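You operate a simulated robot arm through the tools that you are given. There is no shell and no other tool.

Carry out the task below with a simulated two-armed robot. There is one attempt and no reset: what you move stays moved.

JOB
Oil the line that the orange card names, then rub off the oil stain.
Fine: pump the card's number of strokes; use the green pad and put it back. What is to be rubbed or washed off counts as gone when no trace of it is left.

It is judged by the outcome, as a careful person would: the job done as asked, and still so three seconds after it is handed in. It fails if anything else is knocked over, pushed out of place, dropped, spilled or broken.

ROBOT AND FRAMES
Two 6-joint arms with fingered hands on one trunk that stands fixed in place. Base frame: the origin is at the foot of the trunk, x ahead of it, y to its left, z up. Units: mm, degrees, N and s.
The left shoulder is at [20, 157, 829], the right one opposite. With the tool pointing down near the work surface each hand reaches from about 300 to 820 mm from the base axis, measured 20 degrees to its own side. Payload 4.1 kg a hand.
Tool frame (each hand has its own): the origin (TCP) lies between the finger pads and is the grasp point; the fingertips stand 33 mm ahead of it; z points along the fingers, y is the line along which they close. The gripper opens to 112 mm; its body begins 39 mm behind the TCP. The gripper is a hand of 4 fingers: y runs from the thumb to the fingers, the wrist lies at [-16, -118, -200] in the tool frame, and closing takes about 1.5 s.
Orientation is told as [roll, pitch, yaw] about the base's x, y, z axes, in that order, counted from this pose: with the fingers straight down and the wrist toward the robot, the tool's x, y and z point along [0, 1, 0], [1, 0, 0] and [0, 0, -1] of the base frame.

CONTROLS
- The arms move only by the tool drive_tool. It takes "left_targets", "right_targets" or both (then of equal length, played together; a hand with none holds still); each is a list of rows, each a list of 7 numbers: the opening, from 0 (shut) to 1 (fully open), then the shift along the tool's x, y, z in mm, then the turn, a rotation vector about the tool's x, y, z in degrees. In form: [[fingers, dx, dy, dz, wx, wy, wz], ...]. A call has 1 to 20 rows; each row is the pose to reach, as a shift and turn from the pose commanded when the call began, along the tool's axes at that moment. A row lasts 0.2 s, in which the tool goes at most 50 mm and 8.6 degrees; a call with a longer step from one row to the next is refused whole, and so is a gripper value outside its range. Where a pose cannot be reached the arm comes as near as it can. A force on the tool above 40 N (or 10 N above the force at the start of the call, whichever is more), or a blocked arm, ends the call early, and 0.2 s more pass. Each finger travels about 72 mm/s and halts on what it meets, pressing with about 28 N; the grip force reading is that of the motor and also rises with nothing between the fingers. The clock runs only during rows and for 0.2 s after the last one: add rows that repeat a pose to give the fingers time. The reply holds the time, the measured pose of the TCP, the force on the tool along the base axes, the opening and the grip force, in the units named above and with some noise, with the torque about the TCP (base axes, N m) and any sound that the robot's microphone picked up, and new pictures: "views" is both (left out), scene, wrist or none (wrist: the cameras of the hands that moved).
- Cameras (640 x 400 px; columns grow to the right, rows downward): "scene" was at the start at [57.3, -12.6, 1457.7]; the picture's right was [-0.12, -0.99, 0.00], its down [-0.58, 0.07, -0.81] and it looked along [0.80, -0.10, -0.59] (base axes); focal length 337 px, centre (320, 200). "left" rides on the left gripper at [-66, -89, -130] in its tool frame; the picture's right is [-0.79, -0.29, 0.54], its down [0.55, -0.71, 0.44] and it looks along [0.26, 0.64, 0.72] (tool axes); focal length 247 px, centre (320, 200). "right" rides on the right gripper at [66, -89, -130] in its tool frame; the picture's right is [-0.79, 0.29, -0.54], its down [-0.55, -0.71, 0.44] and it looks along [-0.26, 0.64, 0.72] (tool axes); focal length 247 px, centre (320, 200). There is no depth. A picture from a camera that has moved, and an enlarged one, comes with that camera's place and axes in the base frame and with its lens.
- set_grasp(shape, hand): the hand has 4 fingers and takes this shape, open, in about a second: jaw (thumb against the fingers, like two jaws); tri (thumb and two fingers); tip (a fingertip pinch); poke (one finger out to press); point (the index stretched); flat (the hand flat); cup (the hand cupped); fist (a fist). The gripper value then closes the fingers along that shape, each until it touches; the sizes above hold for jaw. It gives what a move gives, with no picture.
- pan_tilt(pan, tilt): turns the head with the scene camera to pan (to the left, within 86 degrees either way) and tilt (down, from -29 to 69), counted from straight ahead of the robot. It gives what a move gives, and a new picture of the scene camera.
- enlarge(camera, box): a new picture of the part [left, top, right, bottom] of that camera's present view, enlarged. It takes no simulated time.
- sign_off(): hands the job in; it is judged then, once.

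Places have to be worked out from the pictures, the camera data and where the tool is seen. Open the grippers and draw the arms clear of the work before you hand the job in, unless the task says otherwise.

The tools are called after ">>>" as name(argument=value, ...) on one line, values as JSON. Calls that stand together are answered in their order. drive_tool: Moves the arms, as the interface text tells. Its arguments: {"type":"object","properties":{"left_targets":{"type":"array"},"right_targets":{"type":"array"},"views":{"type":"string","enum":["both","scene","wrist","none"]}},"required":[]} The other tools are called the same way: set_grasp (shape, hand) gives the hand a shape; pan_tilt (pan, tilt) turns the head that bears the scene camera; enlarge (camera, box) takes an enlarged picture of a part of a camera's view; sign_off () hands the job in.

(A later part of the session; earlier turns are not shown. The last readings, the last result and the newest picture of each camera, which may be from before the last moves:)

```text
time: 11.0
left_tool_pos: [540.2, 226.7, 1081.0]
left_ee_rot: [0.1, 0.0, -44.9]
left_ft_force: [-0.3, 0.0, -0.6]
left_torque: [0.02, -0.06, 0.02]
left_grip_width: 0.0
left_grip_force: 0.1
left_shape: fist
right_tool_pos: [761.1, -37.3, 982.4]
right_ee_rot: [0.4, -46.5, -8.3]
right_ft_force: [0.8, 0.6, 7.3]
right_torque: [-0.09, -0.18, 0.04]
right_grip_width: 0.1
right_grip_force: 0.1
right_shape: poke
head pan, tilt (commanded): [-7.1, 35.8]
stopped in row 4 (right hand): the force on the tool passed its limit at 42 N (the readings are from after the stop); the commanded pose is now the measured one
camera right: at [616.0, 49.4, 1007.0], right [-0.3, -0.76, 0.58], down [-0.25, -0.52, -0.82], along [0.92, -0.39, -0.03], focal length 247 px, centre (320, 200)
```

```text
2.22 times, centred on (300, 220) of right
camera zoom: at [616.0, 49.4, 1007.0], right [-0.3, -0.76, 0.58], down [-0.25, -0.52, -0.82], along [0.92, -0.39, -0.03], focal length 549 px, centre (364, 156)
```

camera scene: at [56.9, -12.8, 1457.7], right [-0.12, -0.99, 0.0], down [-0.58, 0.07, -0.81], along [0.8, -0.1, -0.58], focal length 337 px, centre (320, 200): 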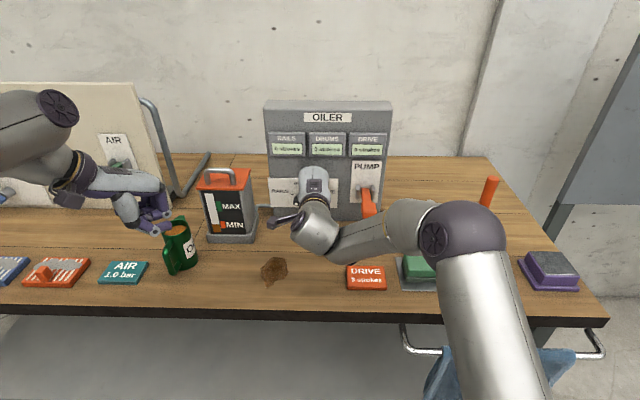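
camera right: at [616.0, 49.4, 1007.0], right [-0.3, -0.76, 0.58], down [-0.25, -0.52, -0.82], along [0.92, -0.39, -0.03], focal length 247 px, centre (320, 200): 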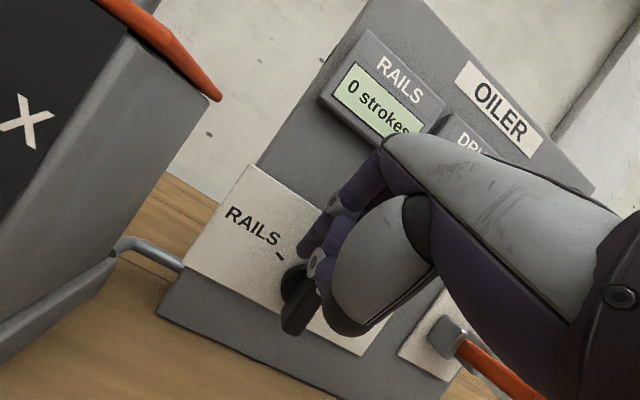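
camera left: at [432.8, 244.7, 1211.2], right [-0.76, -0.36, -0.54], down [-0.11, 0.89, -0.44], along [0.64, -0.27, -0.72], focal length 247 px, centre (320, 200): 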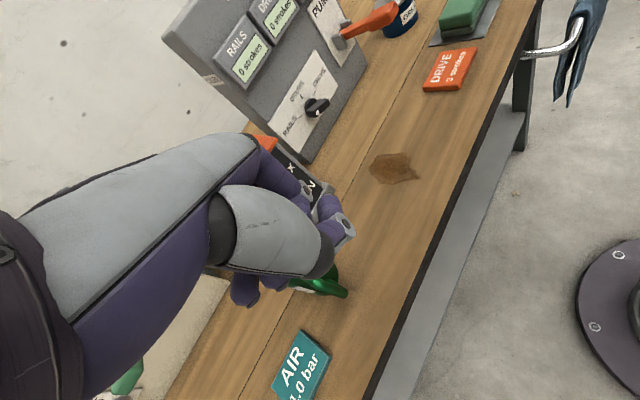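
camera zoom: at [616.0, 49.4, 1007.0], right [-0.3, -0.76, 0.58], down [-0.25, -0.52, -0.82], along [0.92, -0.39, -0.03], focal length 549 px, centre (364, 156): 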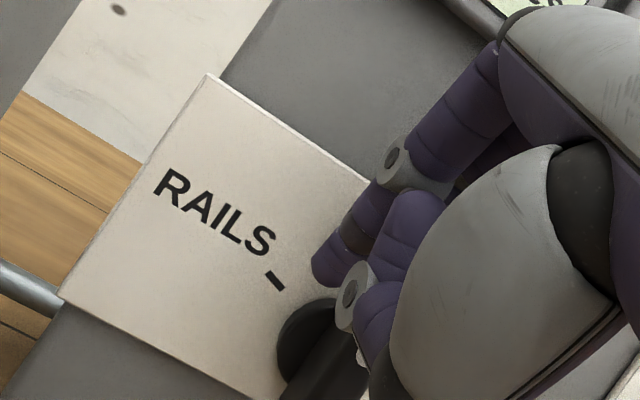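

The folded thumb came down on the knob bar and the motion stopped. I'll instead go back over to the right side and get the finger below-right of the knob's tail, then push the tail leftwards and up from there, which keeps the thumb clear.

>>> drive_tool(right_targets=[[1, 0, 11.5, -10.9, 1.5, 0, 0], [1, -17, 21.6, -20.5, 1.5, 0, 0], [1, -42.1, 21.6, -20.5, 1.5, 0, 0], [1, -56.1, 13.6, -8.7, 1.5, 0, 0], [1, -56.1, -8.2, 12, 1.5, 0, 0], [1, -54, -29.9, 32.6, 1.5, 0, 0], [1, -52, -43, 45, 1.5, 0, 0], [1, -52, -43, 45, 1.5, 0, 0]], views="wrist")

>>> enlarge(camera="left", box=[260, 50, 380, 130])

>>> enlarge(camera="right", box=[200, 130, 400, 310])

```text
time: 12.8
left_tool_pos: [541.1, 227.5, 1081.4]
left_ee_rot: [0.0, -0.1, -45.1]
left_ft_force: [0.8, -0.3, -0.1]
left_torque: [0.03, -0.03, 0.01]
left_grip_width: 0.0
left_grip_force: 0.0
left_shape: fist
right_tool_pos: [756.9, -89.2, 917.9]
right_ee_rot: [0.2, -44.6, -8.2]
right_ft_force: [0.2, -0.5, 0.3]
right_torque: [0.03, 0.01, 0.01]
right_grip_width: 0.0
right_grip_force: 0.0
right_shape: poke
head pan, tilt (commanded): [-7.1, 35.8]
camera right: at [613.0, -2.3, 946.6], right [-0.28, -0.76, 0.58], down [-0.27, -0.52, -0.81], along [0.92, -0.39, -0.06], focal length 247 px, centre (320, 200)
```

right: 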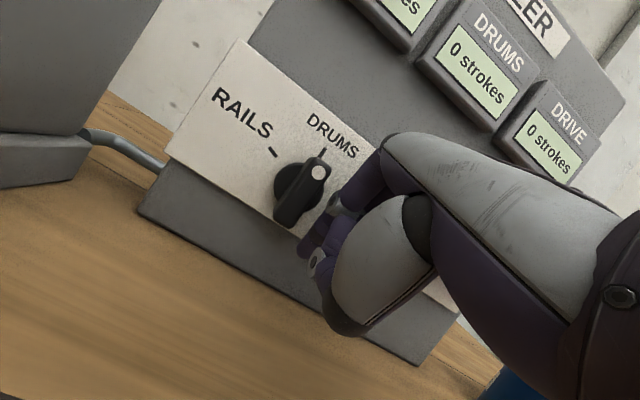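

```text
5.00 times, centred on (320, 90) of left
camera zoom: at [432.7, 244.9, 1211.3], right [-0.76, -0.36, -0.54], down [-0.11, 0.89, -0.44], along [0.64, -0.27, -0.72], focal length 1235 px, centre (320, 750)
```

zoom: 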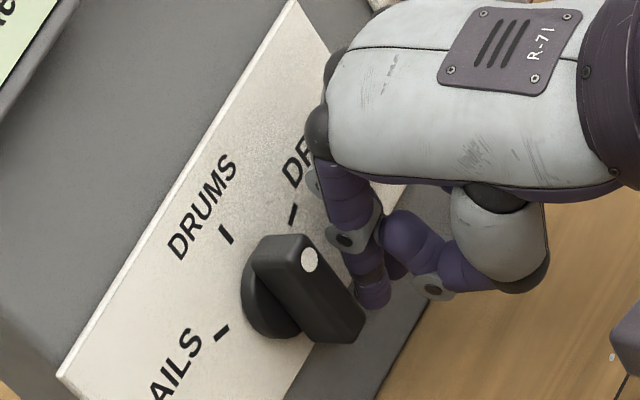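

```text
2.22 times, centred on (300, 220) of right
camera zoom: at [613.0, -2.3, 946.6], right [-0.28, -0.76, 0.58], down [-0.27, -0.52, -0.81], along [0.92, -0.39, -0.06], focal length 549 px, centre (364, 156)
```

zoom: 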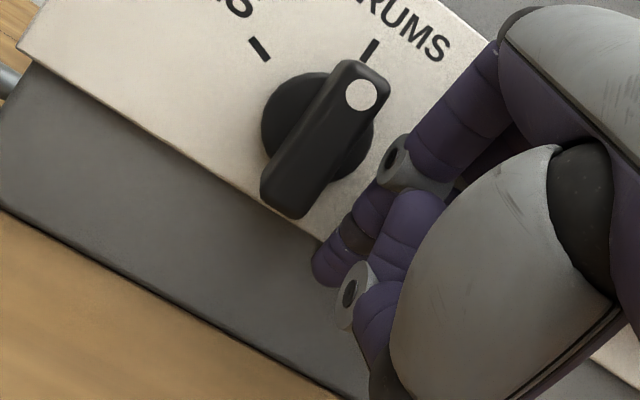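

The knob sits exactly on the DRUMS detent now, and the finger is at the right of its tail, free of contact. I push the tail leftward along its arc toward the DRIVE position.

>>> drive_tool(right_targets=[[1, 7.7, 4.8, -4.9, 0, 0, 0], [1, 12.7, 5.5, -5.6, 0, 0, 0], [1, 19.2, 2.2, -2.2, 0, 0, 0], [1, 27, 0.5, -0.5, 0, 0, 0], [1, 35.1, 0.8, -0.9, 0, 0, 0]], views="wrist")

>>> enlarge(camera="left", box=[260, 50, 380, 130])

>>> enlarge(camera="right", box=[200, 130, 400, 310])

```text
time: 13.8
left_tool_pos: [540.3, 225.7, 1081.6]
left_ee_rot: [0.0, 0.0, -45.0]
left_ft_force: [0.8, 0.1, 0.8]
left_torque: [0.01, 0.01, -0.02]
left_grip_width: 0.0
left_grip_force: 0.2
left_shape: fist
right_tool_pos: [762.6, -76.4, 925.8]
right_ee_rot: [0.9, -45.5, -9.9]
right_ft_force: [-8.7, -15.5, 3.4]
right_torque: [0.26, -0.14, 0.07]
right_grip_width: 0.2
right_grip_force: 0.1
right_shape: poke
head pan, tilt (commanded): [-7.1, 35.8]
stopped in row 5 (right hand): the force on the tool passed its limit at 45 N (the readings are from after the stop); the commanded pose is now the measured one
camera right: at [621.1, 13.8, 952.7], right [-0.31, -0.76, 0.57], down [-0.27, -0.51, -0.82], along [0.91, -0.41, -0.05], focal length 247 px, centre (320, 200)
```

right: 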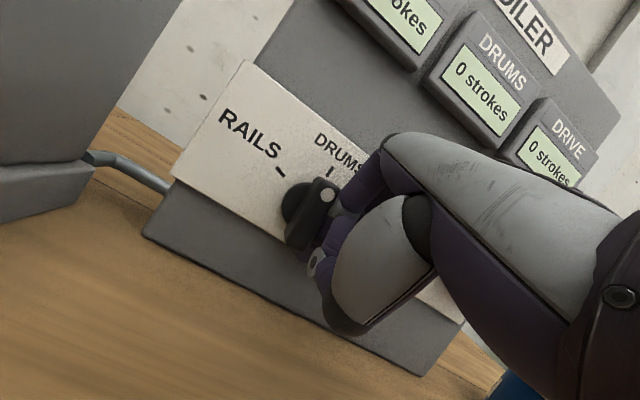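

```text
5.00 times, centred on (320, 90) of left
camera zoom: at [432.3, 244.1, 1211.6], right [-0.76, -0.36, -0.54], down [-0.11, 0.89, -0.44], along [0.64, -0.27, -0.72], focal length 1235 px, centre (320, 750)
```

zoom: 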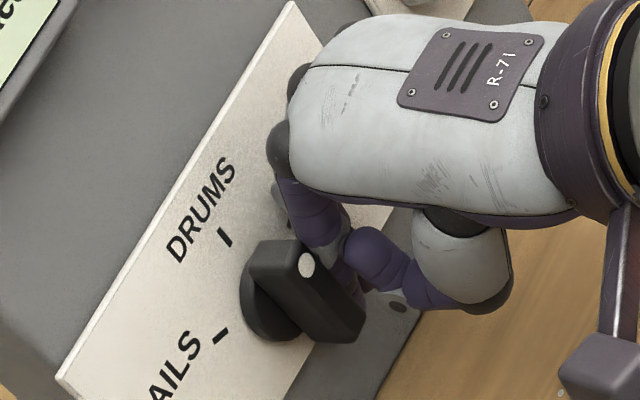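

```text
2.22 times, centred on (300, 220) of right
camera zoom: at [621.1, 13.8, 952.7], right [-0.31, -0.76, 0.57], down [-0.27, -0.51, -0.82], along [0.91, -0.41, -0.05], focal length 549 px, centre (364, 156)
```

zoom: 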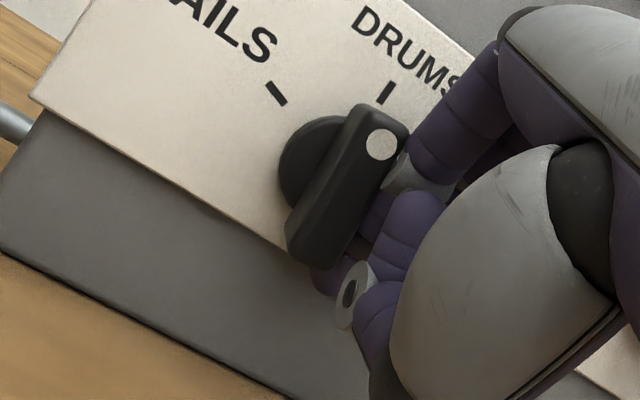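

The slanted finger pressed flat along the whole right side of the bar, so it gave no turning moment. A finger on the left of the dot end is needed, and the left hand's thumb is on the far side for that, so I'll use the left hand. First I withdraw the right hand from the panel.

>>> drive_tool(right_targets=[[1, -16, 0, 0, 0, 0, 0], [1, -18, 17.5, -17.5, 0, 0, 0], [1, -18, 42, -42, 0, 0, 0], [1, -18, 42, -90, 0, 0, 0], [1, -18, 42, -138, 0, 0, 0], [1, -18, 42, -185, 0, 0, 0]], views="wrist")

```text
time: 15.2
left_tool_pos: [542.4, 227.0, 1081.0]
left_ee_rot: [0.0, 0.0, -45.0]
left_ft_force: [-0.2, 0.2, -0.8]
left_torque: [0.02, 0.04, 0.01]
left_grip_width: 0.0
left_grip_force: 0.0
left_shape: fist
right_tool_pos: [657.7, -77.1, 1083.6]
right_ee_rot: [0.6, -45.4, -9.5]
right_ft_force: [0.5, -0.1, -0.1]
right_torque: [0.02, 0.02, 0.01]
right_grip_width: 0.0
right_grip_force: 0.0
right_shape: poke
head pan, tilt (commanded): [-7.1, 35.8]
camera right: at [516.0, 12.8, 1110.4], right [-0.3, -0.76, 0.58], down [-0.27, -0.51, -0.82], along [0.91, -0.41, -0.05], focal length 247 px, centre (320, 200)
```

right: 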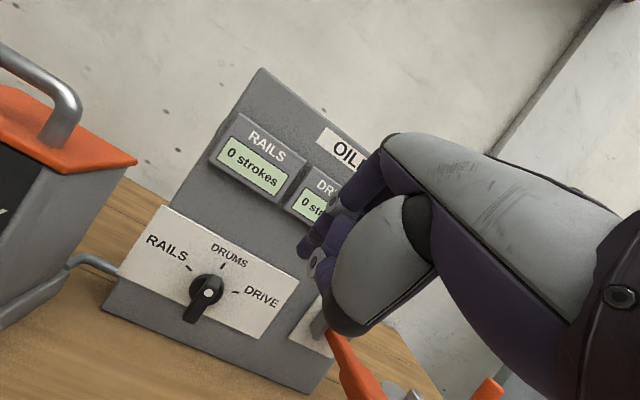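

The knob stands at DRUMS. I send the right hand to a mirrored observing place on the right, out of the left arm's way, and set the left hand to the poke shape.

>>> drive_tool(right_targets=[[1, -31.2, -6, -5.4, 4.66, 2.4, -5.72], [1, -62.4, -12, -10.9, 9.31, 4.8, -11.44], [1, -93.6, -17.9, -16.3, 13.97, 7.2, -17.17], [1, -124.8, -23.9, -21.8, 18.62, 9.6, -22.89], [1, -156, -29.9, -27.2, 23.28, 12, -28.61], [1, -187.2, -35.9, -32.7, 27.93, 14.4, -34.33], [1, -218.4, -41.8, -38.1, 32.59, 16.8, -40.06], [1, -249.6, -47.8, -43.6, 37.24, 19.2, -45.78], [1, -280.8, -53.8, -49, 41.9, 21.6, -51.5]], views="both")

>>> set_grasp(hand="left", shape="poke")

```text
time: 17.2
left_tool_pos: [541.0, 227.6, 1080.6]
left_ee_rot: [0.0, 0.0, -45.0]
left_ft_force: [-0.6, 0.1, 0.0]
left_torque: [-0.02, -0.04, 0.02]
left_grip_width: 0.0
left_grip_force: 0.0
left_shape: fist
right_tool_pos: [541.0, -344.3, 1080.4]
right_ee_rot: [0.3, -0.2, 45.5]
right_ft_force: [-0.4, 0.1, -0.4]
right_torque: [0.0, -0.02, 0.01]
right_grip_width: 0.0
right_grip_force: 0.2
right_shape: poke
right hand out of reach, approached as far as the arm can: row 4, 5
head pan, tilt (commanded): [-7.1, 35.8]
camera scene: at [57.1, -12.3, 1457.7], right [-0.12, -0.99, 0.0], down [-0.58, 0.07, -0.81], along [0.8, -0.1, -0.58], focal length 337 px, centre (320, 200)
camera right: at [432.7, -361.0, 1208.1], right [0.77, -0.35, 0.54], down [-0.1, -0.89, -0.44], along [0.63, 0.28, -0.72], focal length 247 px, centre (320, 200)
```

scene: 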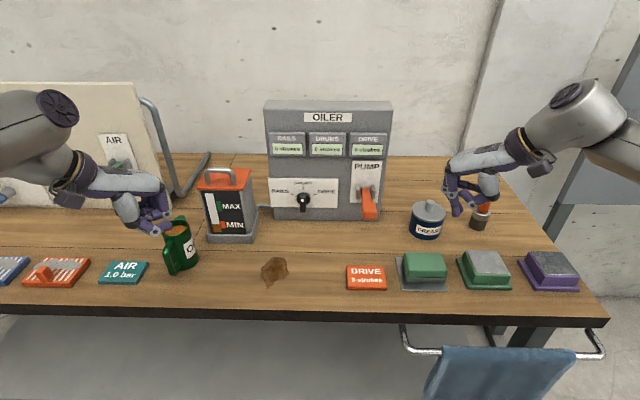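
right: 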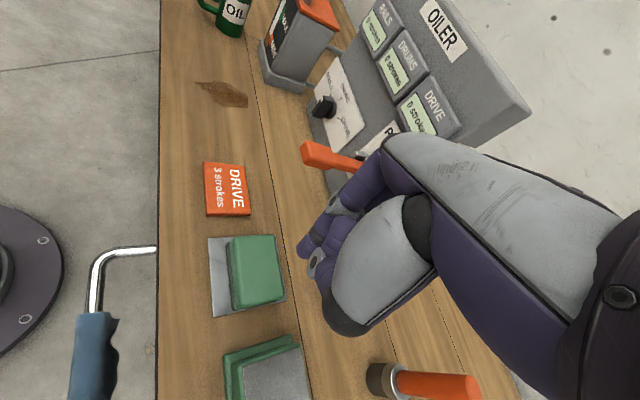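

```text
time: 18.1
left_tool_pos: [541.5, 227.7, 1080.7]
left_ee_rot: [0.0, 0.0, -45.1]
left_ft_force: [0.7, -0.1, 0.7]
left_torque: [0.03, -0.01, -0.01]
left_grip_width: 0.0
left_grip_force: 0.0
left_shape: poke
right_tool_pos: [542.5, -342.5, 1079.9]
right_ee_rot: [0.3, -0.4, 45.3]
right_ft_force: [-0.8, -0.1, 0.2]
right_torque: [0.04, 0.0, 0.01]
right_grip_width: 0.0
right_grip_force: 0.1
right_shape: poke
head pan, tilt (commanded): [-7.1, 35.8]
```

The right camera now watches the knob from the right, and the scene view is clear. I swing the left hand in front of the panel (staying clear of the tank) while pitching it 45° forward.

>>> drive_tool(left_targets=[[1, -17.6, 28, -1.1, -5.43, 1.81, -4.39], [1, -35.1, 56, -2.3, -10.85, 3.63, -8.78], [1, -52.7, 84, -3.4, -16.28, 5.44, -13.16], [1, -70.2, 112, -4.5, -21.7, 7.25, -17.55], [1, -87.8, 139.9, -5.6, -27.13, 9.06, -21.94], [1, -105.3, 167.9, -6.8, -32.55, 10.88, -26.33], [1, -122.9, 195.9, -7.9, -37.98, 12.69, -30.71], [1, -140.4, 223.9, -9, -43.4, 14.5, -35.1]], views="both")

>>> enlarge(camera="right", box=[240, 40, 400, 140])

```text
time: 19.9
left_tool_pos: [599.2, -29.8, 1088.7]
left_ee_rot: [-0.2, -45.0, -7.9]
left_ft_force: [-0.2, 0.1, 0.6]
left_torque: [-0.02, -0.01, 0.0]
left_grip_width: 0.0
left_grip_force: 0.1
left_shape: poke
left hand out of reach, approached as far as the arm can: row 4, 5
right_tool_pos: [542.9, -342.4, 1079.8]
right_ee_rot: [0.3, -0.3, 45.5]
right_ft_force: [-0.1, -0.4, 0.9]
right_torque: [-0.04, -0.02, 0.01]
right_grip_width: 0.0
right_grip_force: 0.2
right_shape: poke
head pan, tilt (commanded): [-7.1, 35.8]
camera scene: at [57.0, -12.0, 1457.7], right [-0.12, -0.99, 0.0], down [-0.58, 0.07, -0.81], along [0.8, -0.1, -0.58], focal length 337 px, centre (320, 200)
camera left: at [437.0, -73.2, 1118.0], right [0.07, -0.81, -0.58], down [-0.11, 0.57, -0.81], along [0.99, 0.12, -0.05], focal length 247 px, centre (320, 200)
```

scene: 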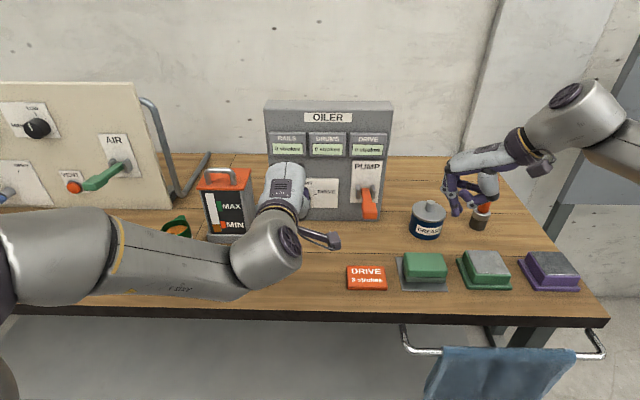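
left: 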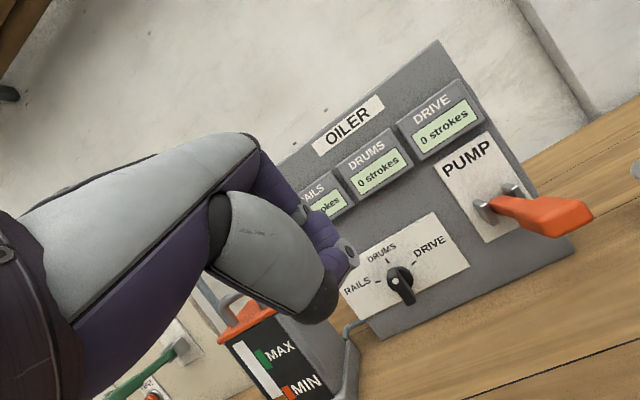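

```text
4.00 times, centred on (320, 90) of right
camera zoom: at [433.0, -360.1, 1208.1], right [0.77, -0.36, 0.54], down [-0.1, -0.89, -0.44], along [0.64, 0.28, -0.72], focal length 988 px, centre (320, 640)
```

zoom: 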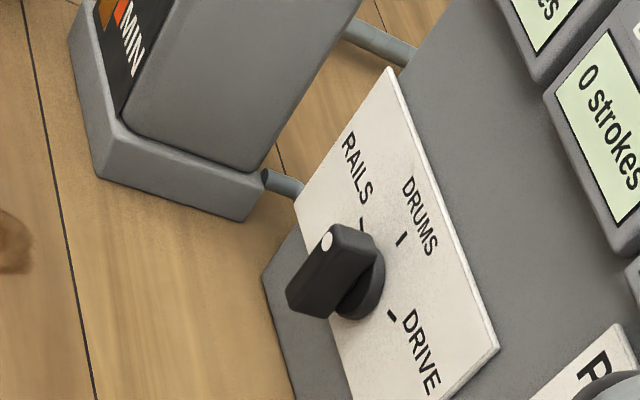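

The left finger's thumb side is now the outer (left) side. I advance the left fingertip to above-left of the knob's dot end.

>>> drive_tool(left_targets=[[1, 5.8, 10.9, 35.8, 0, 0, 0], [1, 11.5, 21.8, 71.6, 0, 0, 0], [1, 17.3, 32.8, 107.4, 0, 0, 0], [1, 23, 43.7, 143.2, 0, 0, 0], [1, 28.8, 54.6, 179, 0, 0, 0]], views="wrist")

>>> enlarge(camera="right", box=[240, 40, 400, 140])

>>> enlarge(camera="left", box=[240, 130, 440, 310])

```text
time: 21.1
left_tool_pos: [768.6, -26.5, 1002.3]
left_ee_rot: [-0.1, -45.0, -7.9]
left_ft_force: [-0.9, 0.2, 0.5]
left_torque: [0.01, 0.03, 0.02]
left_grip_width: 0.1
left_grip_force: 0.0
left_shape: poke
right_tool_pos: [541.6, -342.0, 1080.1]
right_ee_rot: [0.3, -0.3, 45.3]
right_ft_force: [0.3, 0.2, 0.0]
right_torque: [0.0, -0.01, -0.04]
right_grip_width: 0.0
right_grip_force: 0.1
right_shape: poke
head pan, tilt (commanded): [-7.1, 35.8]
camera left: at [606.3, -68.8, 1032.1], right [0.07, -0.81, -0.58], down [-0.12, 0.57, -0.81], along [0.99, 0.12, -0.06], focal length 247 px, centre (320, 200)
```

left: 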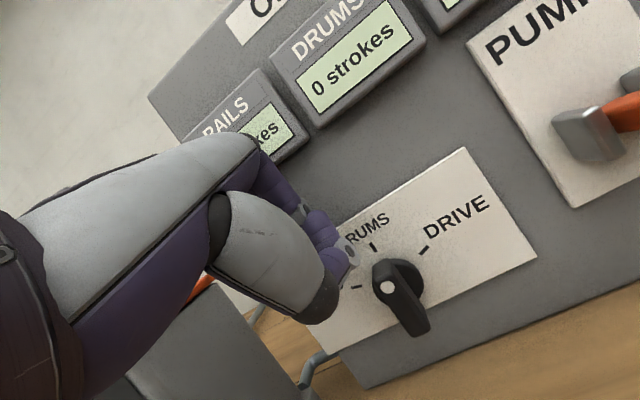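

```text
4.00 times, centred on (320, 90) of right
camera zoom: at [432.8, -360.7, 1208.0], right [0.77, -0.36, 0.54], down [-0.1, -0.89, -0.44], along [0.64, 0.28, -0.72], focal length 988 px, centre (320, 640)
```

zoom: 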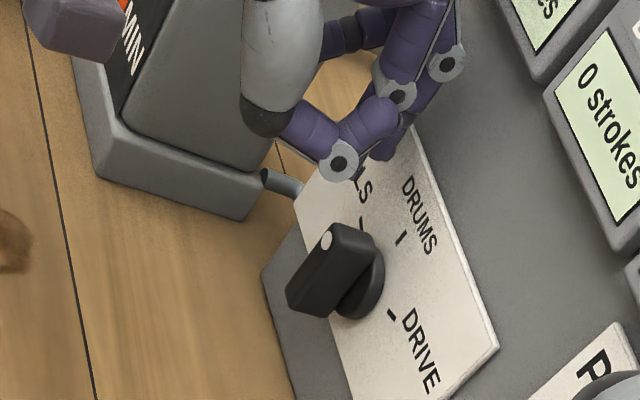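

```text
2.22 times, centred on (340, 220) of left
camera zoom: at [606.3, -68.8, 1032.1], right [0.07, -0.81, -0.58], down [-0.12, 0.57, -0.81], along [0.99, 0.12, -0.06], focal length 549 px, centre (276, 156)
```

zoom: 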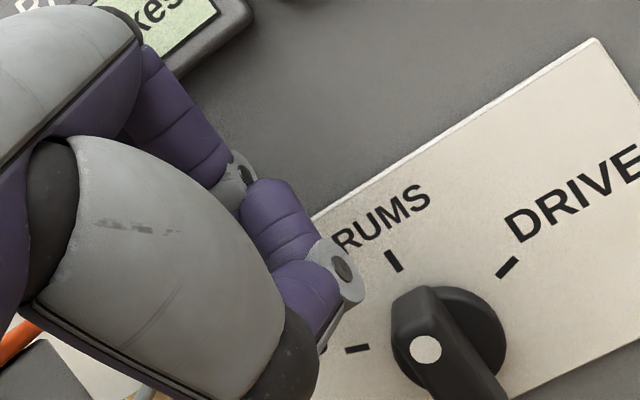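

The left hand's folded thumb seems displaced compared with the right hand's (it was formed from a fist), hiding the fingertip. I back the left hand off and re-form the poke shape from the open jaw.

>>> drive_tool(left_targets=[[1, 0, 0, -45, 0, 0, 0], [1, 0, 0, -90, 0, 0, 0], [1, 0, 0, -130, 0, 0, 0]], views="none")

>>> set_grasp(hand="left", shape="jaw")

>>> set_grasp(hand="left", shape="poke")

>>> enlarge(camera="left", box=[240, 130, 440, 310])

>>> enlarge(camera="right", box=[160, 0, 420, 160])

```text
time: 21.9
left_tool_pos: [678.8, -13.2, 1093.3]
left_ee_rot: [0.0, -44.8, -7.9]
left_ft_force: [0.6, -0.1, -0.2]
left_torque: [-0.03, 0.02, -0.01]
left_grip_width: 0.0
left_grip_force: 0.1
left_shape: poke
right_tool_pos: [542.4, -343.8, 1078.7]
right_ee_rot: [0.2, -0.3, 45.5]
right_ft_force: [0.0, -0.6, 0.5]
right_torque: [-0.04, 0.04, 0.01]
right_grip_width: 0.1
right_grip_force: 0.0
right_shape: poke
head pan, tilt (commanded): [-7.1, 35.8]
```

```text
time: 22.8
left_tool_pos: [678.0, -14.2, 1093.6]
left_ee_rot: [-0.1, -44.9, -8.0]
left_ft_force: [0.0, -0.5, -0.4]
left_torque: [-0.02, 0.01, -0.01]
left_grip_width: 111.8
left_grip_force: 0.1
left_shape: jaw
right_tool_pos: [542.1, -342.5, 1079.6]
right_ee_rot: [0.3, -0.3, 45.5]
right_ft_force: [-0.2, -0.8, 0.1]
right_torque: [-0.02, 0.02, -0.01]
right_grip_width: 0.0
right_grip_force: 0.0
right_shape: poke
head pan, tilt (commanded): [-7.1, 35.8]
```

```text
time: 23.7
left_tool_pos: [678.0, -13.8, 1094.3]
left_ee_rot: [-0.2, -45.0, -8.0]
left_ft_force: [0.0, 0.7, 0.9]
left_torque: [0.0, 0.0, -0.02]
left_grip_width: 0.2
left_grip_force: 0.1
left_shape: poke
right_tool_pos: [541.4, -342.0, 1080.4]
right_ee_rot: [0.2, -0.3, 45.4]
right_ft_force: [-0.6, 0.8, -0.7]
right_torque: [-0.01, 0.01, -0.01]
right_grip_width: 0.0
right_grip_force: 0.1
right_shape: poke
head pan, tilt (commanded): [-7.1, 35.8]
```

```text
2.22 times, centred on (340, 220) of left
camera zoom: at [516.3, -56.5, 1122.9], right [0.07, -0.81, -0.58], down [-0.12, 0.57, -0.81], along [0.99, 0.12, -0.06], focal length 549 px, centre (276, 156)
```

zoom: 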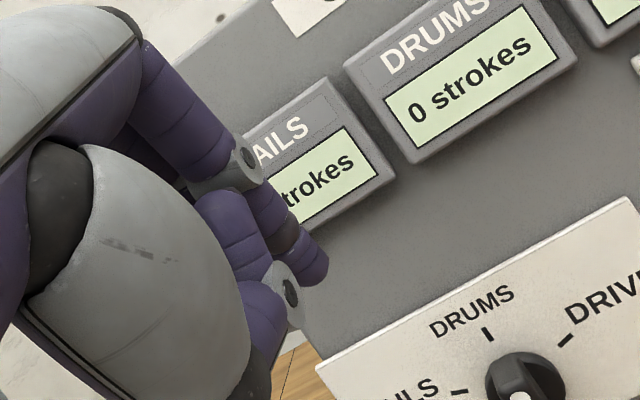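

```text
2.46 times, centred on (290, 80) of right
camera zoom: at [433.1, -360.7, 1207.8], right [0.77, -0.36, 0.54], down [-0.1, -0.89, -0.44], along [0.63, 0.28, -0.72], focal length 608 px, centre (394, 495)
```

zoom: 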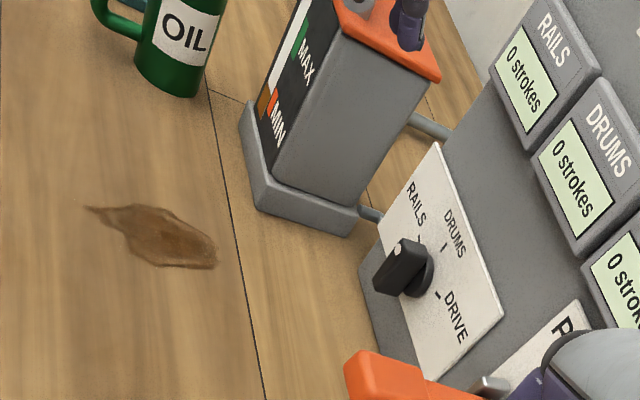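

The left poke finger now is a proper mirror image, with the thumb on the far side. I return it and lower the tip beside the left of the knob's dot end.

>>> drive_tool(left_targets=[[1, 0, 0, 45, 0, 0, 0], [1, 0, 0, 90, 0, 0, 0], [1, 0, 0, 130, 0, 0, 0], [1, 0, -10, 140, 0, 0, 0], [1, 0, -20.5, 149, 0, 0, 0], [1, 0, -20.5, 149, 0, 0, 0]], views="wrist")

>>> enlarge(camera="left", box=[240, 130, 440, 310])

>>> enlarge(camera="right", box=[260, 50, 380, 130])

```text
time: 25.1
left_tool_pos: [767.4, -24.9, 976.5]
left_ee_rot: [0.1, -44.7, -7.4]
left_ft_force: [-0.6, 0.5, 0.8]
left_torque: [0.02, -0.01, -0.02]
left_grip_width: 0.0
left_grip_force: 0.1
left_shape: poke
right_tool_pos: [542.3, -342.6, 1079.7]
right_ee_rot: [0.3, -0.2, 45.4]
right_ft_force: [-0.3, 0.5, -0.8]
right_torque: [-0.01, 0.0, -0.01]
right_grip_width: 0.1
right_grip_force: 0.1
right_shape: poke
head pan, tilt (commanded): [-7.1, 35.8]
camera left: at [607.0, -69.8, 1004.9], right [0.07, -0.81, -0.59], down [-0.13, 0.57, -0.81], along [0.99, 0.13, -0.06], focal length 247 px, centre (320, 200)
```

left: 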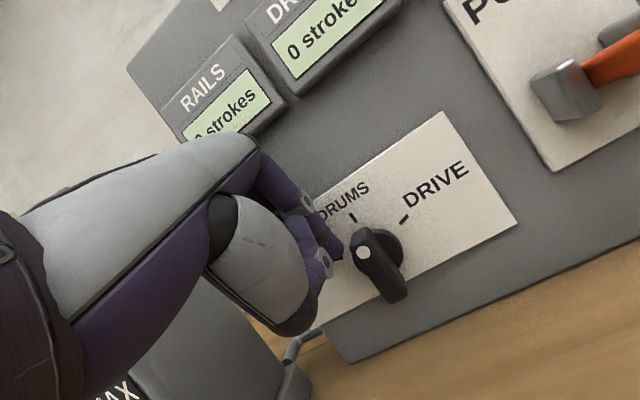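

```text
2.22 times, centred on (340, 220) of left
camera zoom: at [607.0, -69.8, 1004.9], right [0.07, -0.81, -0.59], down [-0.13, 0.57, -0.81], along [0.99, 0.13, -0.06], focal length 549 px, centre (276, 156)
```

zoom: 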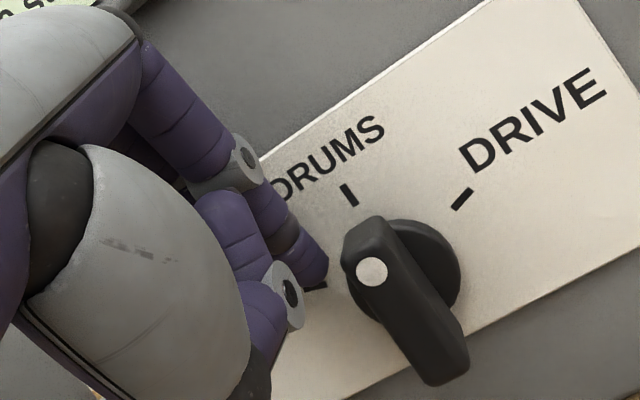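

```text
5.00 times, centred on (320, 90) of right
camera zoom: at [433.1, -360.7, 1207.8], right [0.77, -0.36, 0.54], down [-0.1, -0.89, -0.44], along [0.64, 0.28, -0.72], focal length 1235 px, centre (320, 750)
```

zoom: 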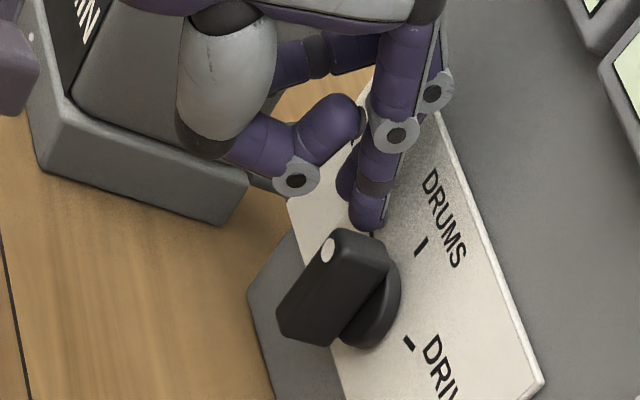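

The left fingertip is just left of the dot end with the thumb clear. I lower it a little and push the dot end right and then down along its arc to DRIVE.

>>> drive_tool(left_targets=[[1, -1.4, -7.6, 7.6, 0, 0, 0], [1, -8.4, -7.6, 7.6, 0, 0, 0], [1, -12.9, -5.5, 5.5, 0, 0, 0], [1, -20.7, -4.1, 4.1, 0, 0, 0], [1, -28.8, -4.8, 4.8, 0, 0, 0], [1, -34.5, -6.9, 6.9, 0, 0, 0]], views="wrist")

>>> enlarge(camera="left", box=[240, 130, 440, 310])

>>> enlarge(camera="right", box=[260, 50, 380, 130])

```text
time: 26.5
left_tool_pos: [765.2, -54.4, 975.5]
left_ee_rot: [-0.2, -46.1, -7.3]
left_ft_force: [0.2, 1.7, 4.5]
left_torque: [0.01, -0.15, 0.03]
left_grip_width: 0.0
left_grip_force: 0.0
left_shape: poke
left hand out of reach, approached as far as the arm can: row 1
right_tool_pos: [540.8, -343.4, 1080.0]
right_ee_rot: [0.3, -0.2, 45.4]
right_ft_force: [-0.4, 0.9, 0.4]
right_torque: [-0.04, -0.02, 0.0]
right_grip_width: 0.0
right_grip_force: 0.1
right_shape: poke
head pan, tilt (commanded): [-7.1, 35.8]
stopped in row 6 (left hand): the force on the tool passed its limit at 40 N (the readings are from after the stop); the commanded pose is now the measured one
camera left: at [602.9, -97.5, 1001.6], right [0.09, -0.81, -0.58], down [-0.11, 0.57, -0.82], along [0.99, 0.13, -0.04], focal length 247 px, centre (320, 200)
```

left: 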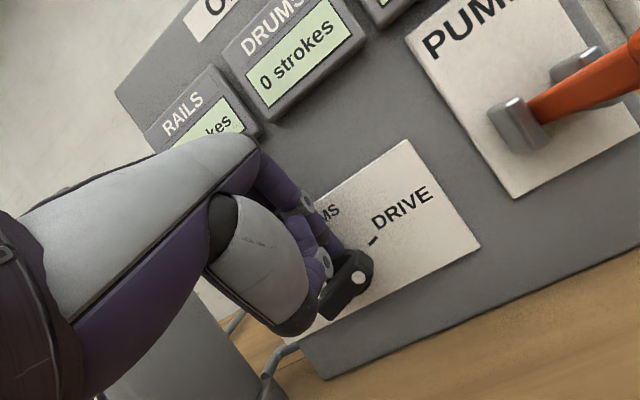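

```text
2.22 times, centred on (340, 220) of left
camera zoom: at [602.9, -97.5, 1001.6], right [0.09, -0.81, -0.58], down [-0.11, 0.57, -0.82], along [0.99, 0.13, -0.04], focal length 549 px, centre (276, 156)
```

zoom: 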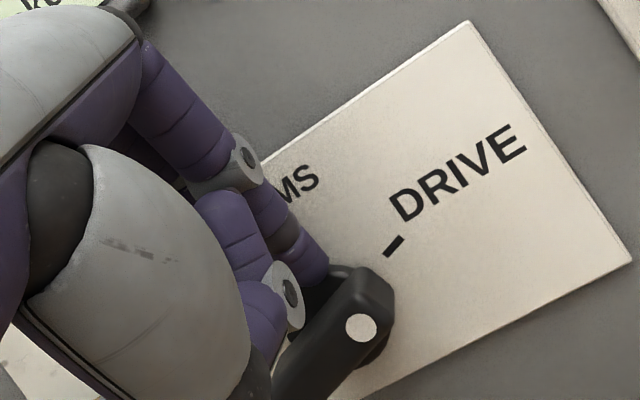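

```text
5.00 times, centred on (320, 90) of right
camera zoom: at [432.3, -360.9, 1208.0], right [0.76, -0.36, 0.54], down [-0.11, -0.89, -0.44], along [0.64, 0.28, -0.72], focal length 1235 px, centre (320, 750)
```

zoom: 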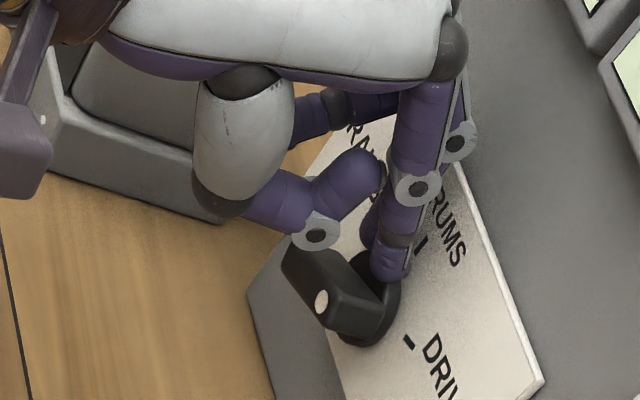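

The knob's dot now points at DRIVE. I lift the left finger straight off and back away, then check the knob with the scene camera.

>>> drive_tool(left_targets=[[1, 0, 21, -21, 0, 0, 0], [1, 0, 42, -42, 0, 0, 0], [1, 0, 42, -90, 0, 0, 0], [1, 0, 42, -138, 0, 0, 0], [1, 0, 42, -186, 0, 0, 0]], views="wrist")

>>> enlarge(camera="left", box=[300, 100, 640, 340])

```text
time: 27.7
left_tool_pos: [660.9, -38.7, 1132.9]
left_ee_rot: [0.0, -45.9, -7.2]
left_ft_force: [0.5, -0.2, 0.3]
left_torque: [-0.02, 0.0, -0.02]
left_grip_width: 0.0
left_grip_force: 0.1
left_shape: poke
right_tool_pos: [542.8, -342.2, 1079.8]
right_ee_rot: [0.4, -0.3, 45.4]
right_ft_force: [0.8, 0.5, 0.0]
right_torque: [0.07, 0.06, -0.01]
right_grip_width: 0.0
right_grip_force: 0.0
right_shape: poke
head pan, tilt (commanded): [-7.1, 35.8]
camera left: at [499.6, -82.8, 1159.9], right [0.08, -0.81, -0.58], down [-0.11, 0.57, -0.81], along [0.99, 0.13, -0.04], focal length 247 px, centre (320, 200)
```

left: 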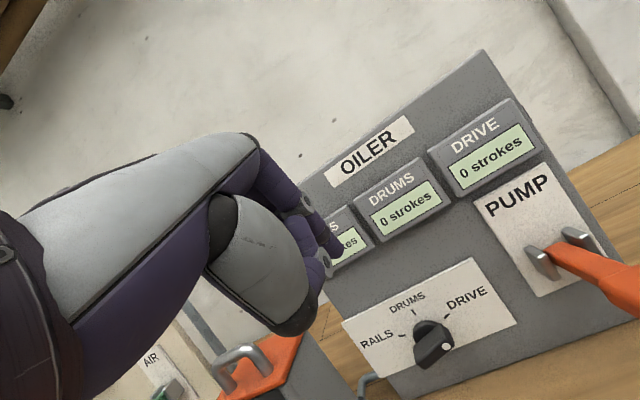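

```text
1.67 times, centred on (470, 220) of left
camera zoom: at [499.6, -82.8, 1159.9], right [0.08, -0.81, -0.58], down [-0.11, 0.57, -0.81], along [0.99, 0.13, -0.04], focal length 412 px, centre (70, 167)
```

zoom: 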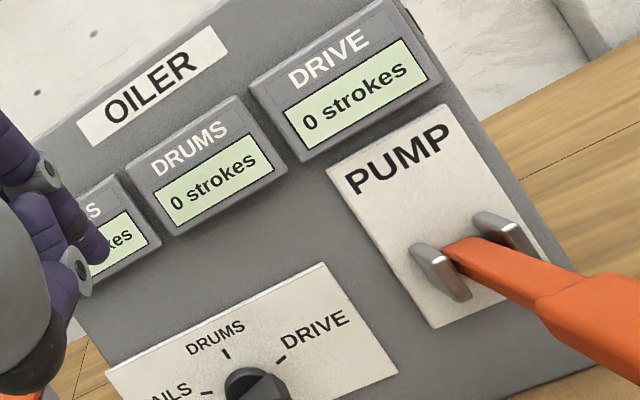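

The knob is confirmed at DRIVE. Now I return the left hand to an observing place on the left where its camera sees the lever and the DRIVE counter.

>>> drive_tool(left_targets=[[1, 24.7, -14.2, -9.4, 4.76, -2.26, 5.32], [1, 49.3, -28.4, -18.8, 9.51, -4.51, 10.64], [1, 74, -42.7, -28.2, 14.27, -6.77, 15.97], [1, 98.7, -56.9, -37.6, 19.02, -9.02, 21.29], [1, 123.3, -71.1, -47.1, 23.78, -11.28, 26.61], [1, 148, -85.3, -56.5, 28.53, -13.53, 31.93], [1, 172.7, -99.6, -65.9, 33.29, -15.79, 37.26], [1, 197.3, -113.8, -75.3, 38.04, -18.04, 42.58], [1, 222, -128, -84.7, 42.8, -20.3, 47.9]], views="both")

>>> set_grasp(hand="right", shape="jaw")

>>> enlarge(camera="scene", box=[250, 90, 410, 230])

>>> enlarge(camera="left", box=[180, 0, 420, 150])

```text
time: 29.7
left_tool_pos: [539.8, 200.6, 1097.5]
left_ee_rot: [-0.2, -0.6, -58.3]
left_ft_force: [-0.7, -0.1, -0.1]
left_torque: [0.02, -0.03, -0.02]
left_grip_width: 0.2
left_grip_force: 0.0
left_shape: poke
left hand out of reach, approached as far as the arm can: row 3, 4
right_tool_pos: [540.9, -343.3, 1079.8]
right_ee_rot: [0.3, -0.2, 45.3]
right_ft_force: [0.2, 0.9, 0.4]
right_torque: [0.05, -0.03, 0.02]
right_grip_width: 0.3
right_grip_force: 0.0
right_shape: poke
head pan, tilt (commanded): [-7.1, 35.8]
camera scene: at [57.2, -12.8, 1457.7], right [-0.12, -0.99, 0.0], down [-0.58, 0.07, -0.81], along [0.8, -0.1, -0.59], focal length 337 px, centre (320, 200)
camera left: at [437.2, 244.9, 1228.1], right [-0.82, -0.18, -0.54], down [0.1, 0.89, -0.44], along [0.56, -0.42, -0.72], focal length 247 px, centre (320, 200)
```

scene: 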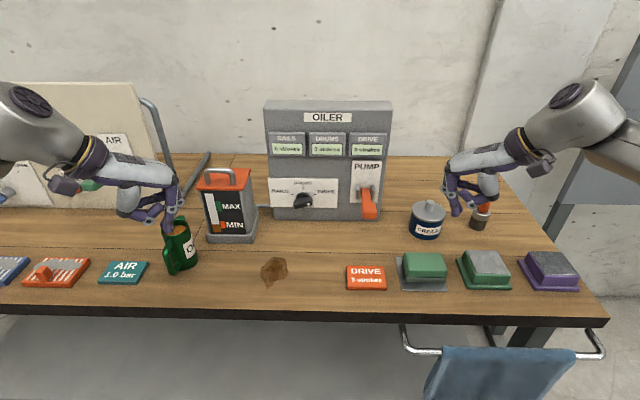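
left: 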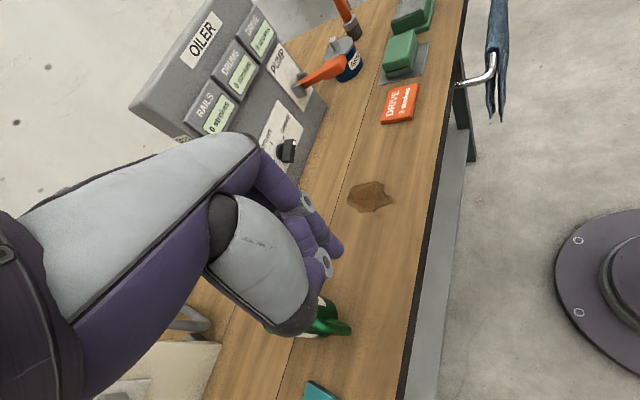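

```text
time: 30.6
left_tool_pos: [539.6, 200.2, 1098.6]
left_ee_rot: [-0.3, -0.6, -58.1]
left_ft_force: [-0.4, -1.0, 0.4]
left_torque: [-0.02, 0.0, -0.02]
left_grip_width: 0.0
left_grip_force: 0.1
left_shape: poke
right_tool_pos: [542.4, -342.0, 1079.2]
right_ee_rot: [0.4, -0.4, 45.4]
right_ft_force: [0.2, 0.0, 0.1]
right_torque: [-0.01, -0.01, -0.01]
right_grip_width: 111.8
right_grip_force: 0.0
right_shape: jaw
head pan, tilt (commanded): [-7.1, 35.8]
```

```text
2.86 times, centred on (330, 160) of scene
camera zoom: at [57.3, -12.6, 1457.7], right [-0.12, -0.99, 0.0], down [-0.58, 0.07, -0.81], along [0.8, -0.1, -0.59], focal length 963 px, centre (291, 314)
```

zoom: 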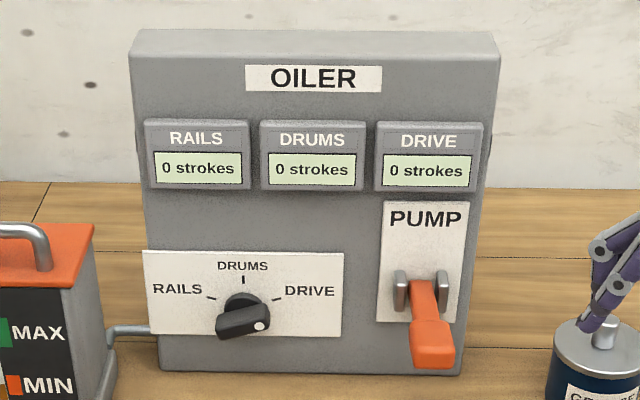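

```text
2.67 times, centred on (300, 75) of left
camera zoom: at [437.3, 244.3, 1228.0], right [-0.82, -0.18, -0.54], down [0.1, 0.89, -0.45], along [0.56, -0.42, -0.71], focal length 659 px, centre (373, 533)
```

zoom: 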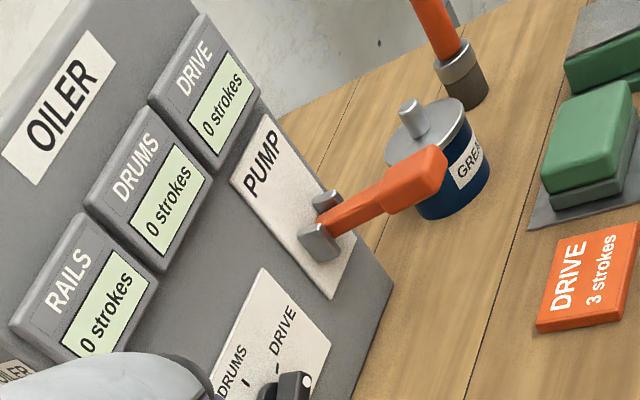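

The scene shows the selector on DRIVE, all counters at 0, panel unmoved. I now bring the right hand, fingers closing together, to hover above the lever's handle at about (672, -205).

>>> drive_tool(right_targets=[[0, 0.5, 27.1, 3.6, 0, 0, 7.91], [0, 1, 54.1, 7.1, 0, 0, 15.83], [0, 1.5, 81.2, 10.7, 0, 0, 23.74], [0, 2.1, 108.3, 14.3, 0, 0, 31.66], [0, 2.6, 135.4, 17.9, 0, 0, 39.57], [0, 3.1, 162.4, 21.4, 0, 0, 47.49], [0, 3.6, 189.5, 25, 0, 0, 55.4], [0, 3.6, 189.5, 25, 0, 0, 55.4], [0, 3.6, 189.5, 25, 0, 0, 55.4]], views="both")

>>> enlarge(camera="left", box=[180, 0, 420, 150])

```text
time: 32.6
left_tool_pos: [538.8, 200.8, 1098.5]
left_ee_rot: [-0.3, -0.7, -58.2]
left_ft_force: [0.1, 0.3, 0.1]
left_torque: [0.04, -0.01, 0.0]
left_grip_width: 0.1
left_grip_force: 0.0
left_shape: poke
right_tool_pos: [633.4, -260.6, 1017.6]
right_ee_rot: [8.7, -13.0, 0.4]
right_ft_force: [0.2, 0.1, 0.5]
right_torque: [0.01, 0.01, -0.03]
right_grip_width: 0.0
right_grip_force: 27.8
right_shape: jaw
right hand out of reach, approached as far as the arm can: row 2, 3, 4, 5, 6, 7, 8, 9
head pan, tilt (commanded): [-7.1, 35.8]
camera scene: at [57.4, -12.7, 1457.7], right [-0.12, -0.99, 0.0], down [-0.58, 0.07, -0.81], along [0.8, -0.1, -0.59], focal length 337 px, centre (320, 200)
camera right: at [516.6, -215.9, 1130.6], right [0.19, -0.86, 0.47], down [-0.57, -0.48, -0.66], along [0.8, -0.14, -0.59], focal length 247 px, centre (320, 200)
```

scene: 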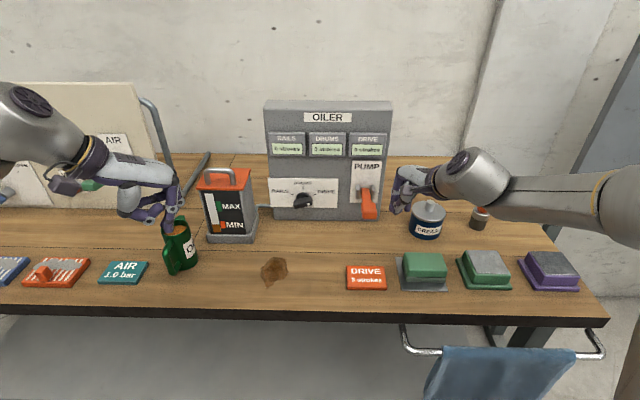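
right: 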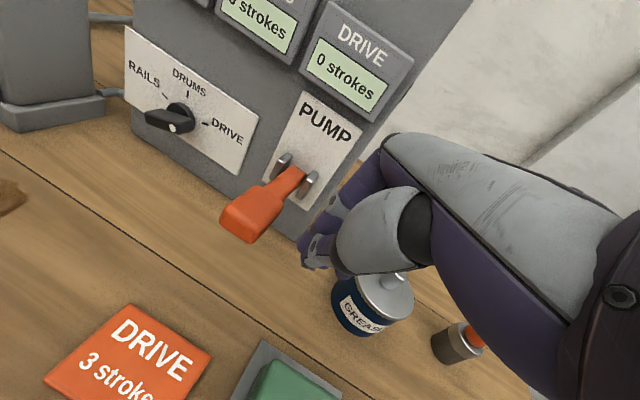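

```text
2.67 times, centred on (300, 75) of left
camera zoom: at [437.4, 244.3, 1228.0], right [-0.82, -0.18, -0.54], down [0.1, 0.89, -0.45], along [0.56, -0.42, -0.71], focal length 659 px, centre (373, 533)
```

zoom: 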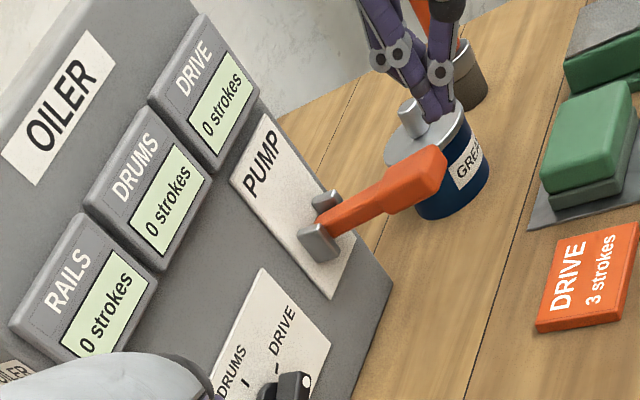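

That tool-down pose was out of the right arm's reach at this height, so the hand stopped right of the lever. I pitch the tool 30° forward instead, which brings the wrist closer and should make the hover pose reachable.

>>> drive_tool(right_targets=[[0, 0, 0, 0, -7.5, 0, 0], [0, 0, 0, 0, -15, 0, 0], [0, 0, 0, 0, -22.5, 0, 0], [0, 0, 0, 0, -30, 0, 0], [0, 0, 0, 0, -30, 0, 0]], views="wrist")

>>> enlarge(camera="left", box=[180, 0, 420, 150])

```text
time: 33.8
left_tool_pos: [539.4, 201.0, 1098.4]
left_ee_rot: [-0.1, -0.7, -58.2]
left_ft_force: [-0.3, 0.1, 0.5]
left_torque: [-0.04, 0.02, 0.01]
left_grip_width: 0.4
left_grip_force: 0.0
left_shape: poke
right_tool_pos: [642.3, -167.1, 1086.6]
right_ee_rot: [9.3, -38.8, -8.2]
right_ft_force: [0.6, 0.1, -0.8]
right_torque: [-0.05, -0.02, -0.01]
right_grip_width: 0.2
right_grip_force: 27.7
right_shape: jaw
right hand out of reach, approached as far as the arm can: row 1, 2, 3, 4, 5
head pan, tilt (commanded): [-7.1, 35.8]
camera right: at [494.8, -101.9, 1136.9], right [-0.15, -0.85, 0.49], down [-0.29, -0.44, -0.85], along [0.94, -0.28, -0.18], focal length 247 px, centre (320, 200)
```

right: 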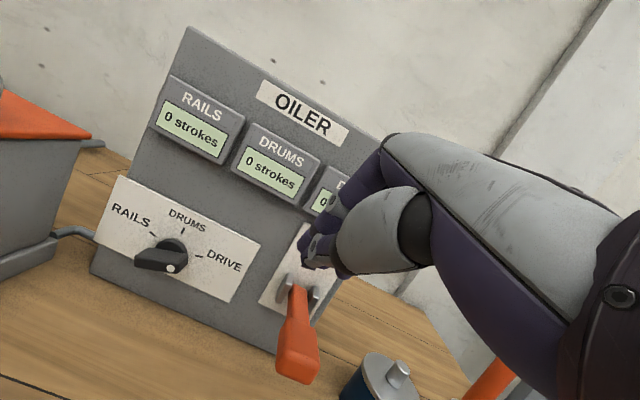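

```text
2.67 times, centred on (300, 75) of left
camera zoom: at [437.3, 244.5, 1228.0], right [-0.82, -0.18, -0.54], down [0.1, 0.89, -0.45], along [0.56, -0.42, -0.71], focal length 659 px, centre (373, 533)
```

zoom: 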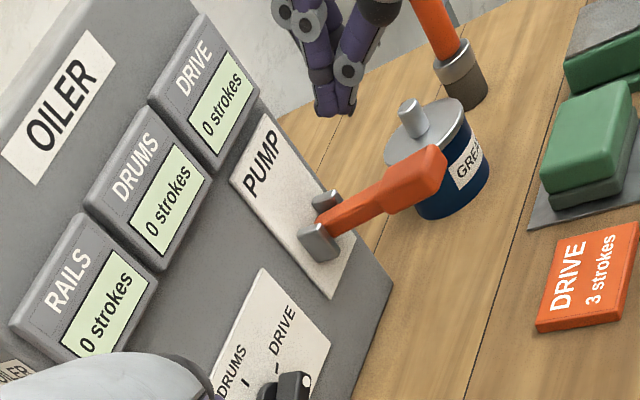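

The wrist is still short of the asked pose, but the hand is well clear above the lever. Pitch 45° was comfortably reachable before, so I tilt a further 15°.

>>> drive_tool(right_targets=[[0, 0, 0, 0, -7.5, 0, 0], [0, 0, 0, 0, -15, 0, 0], [0, 0, 0, 0, -15, 0, 0]], views="wrist")

>>> enlarge(camera="left", box=[180, 0, 420, 150])

```text
time: 34.6
left_tool_pos: [540.1, 200.4, 1098.0]
left_ee_rot: [-0.2, -0.8, -58.2]
left_ft_force: [-0.5, -0.2, 0.0]
left_torque: [0.02, 0.03, -0.01]
left_grip_width: 0.0
left_grip_force: 0.1
left_shape: poke
right_tool_pos: [642.5, -131.5, 1107.1]
right_ee_rot: [11.7, -52.4, -13.8]
right_ft_force: [-0.4, 0.3, -1.0]
right_torque: [0.01, 0.02, 0.03]
right_grip_width: 0.0
right_grip_force: 28.0
right_shape: jaw
right hand out of reach, approached as far as the arm can: row 1, 2, 3
head pan, tilt (commanded): [-7.1, 35.8]
camera right: at [490.7, -54.4, 1120.5], right [-0.32, -0.83, 0.45], down [-0.11, -0.44, -0.89], along [0.94, -0.34, 0.05], focal length 247 px, centre (320, 200)
```

right: 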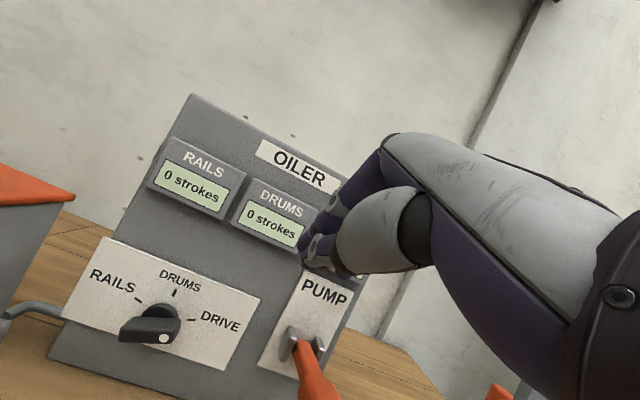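

```text
2.67 times, centred on (300, 75) of left
camera zoom: at [437.3, 244.5, 1228.1], right [-0.82, -0.18, -0.54], down [0.1, 0.89, -0.45], along [0.56, -0.42, -0.71], focal length 659 px, centre (373, 533)
```

zoom: 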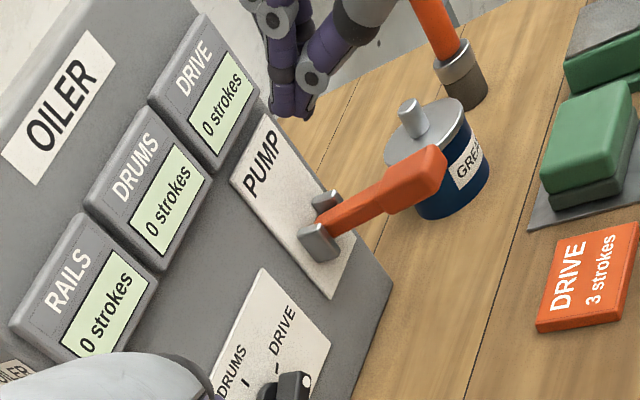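

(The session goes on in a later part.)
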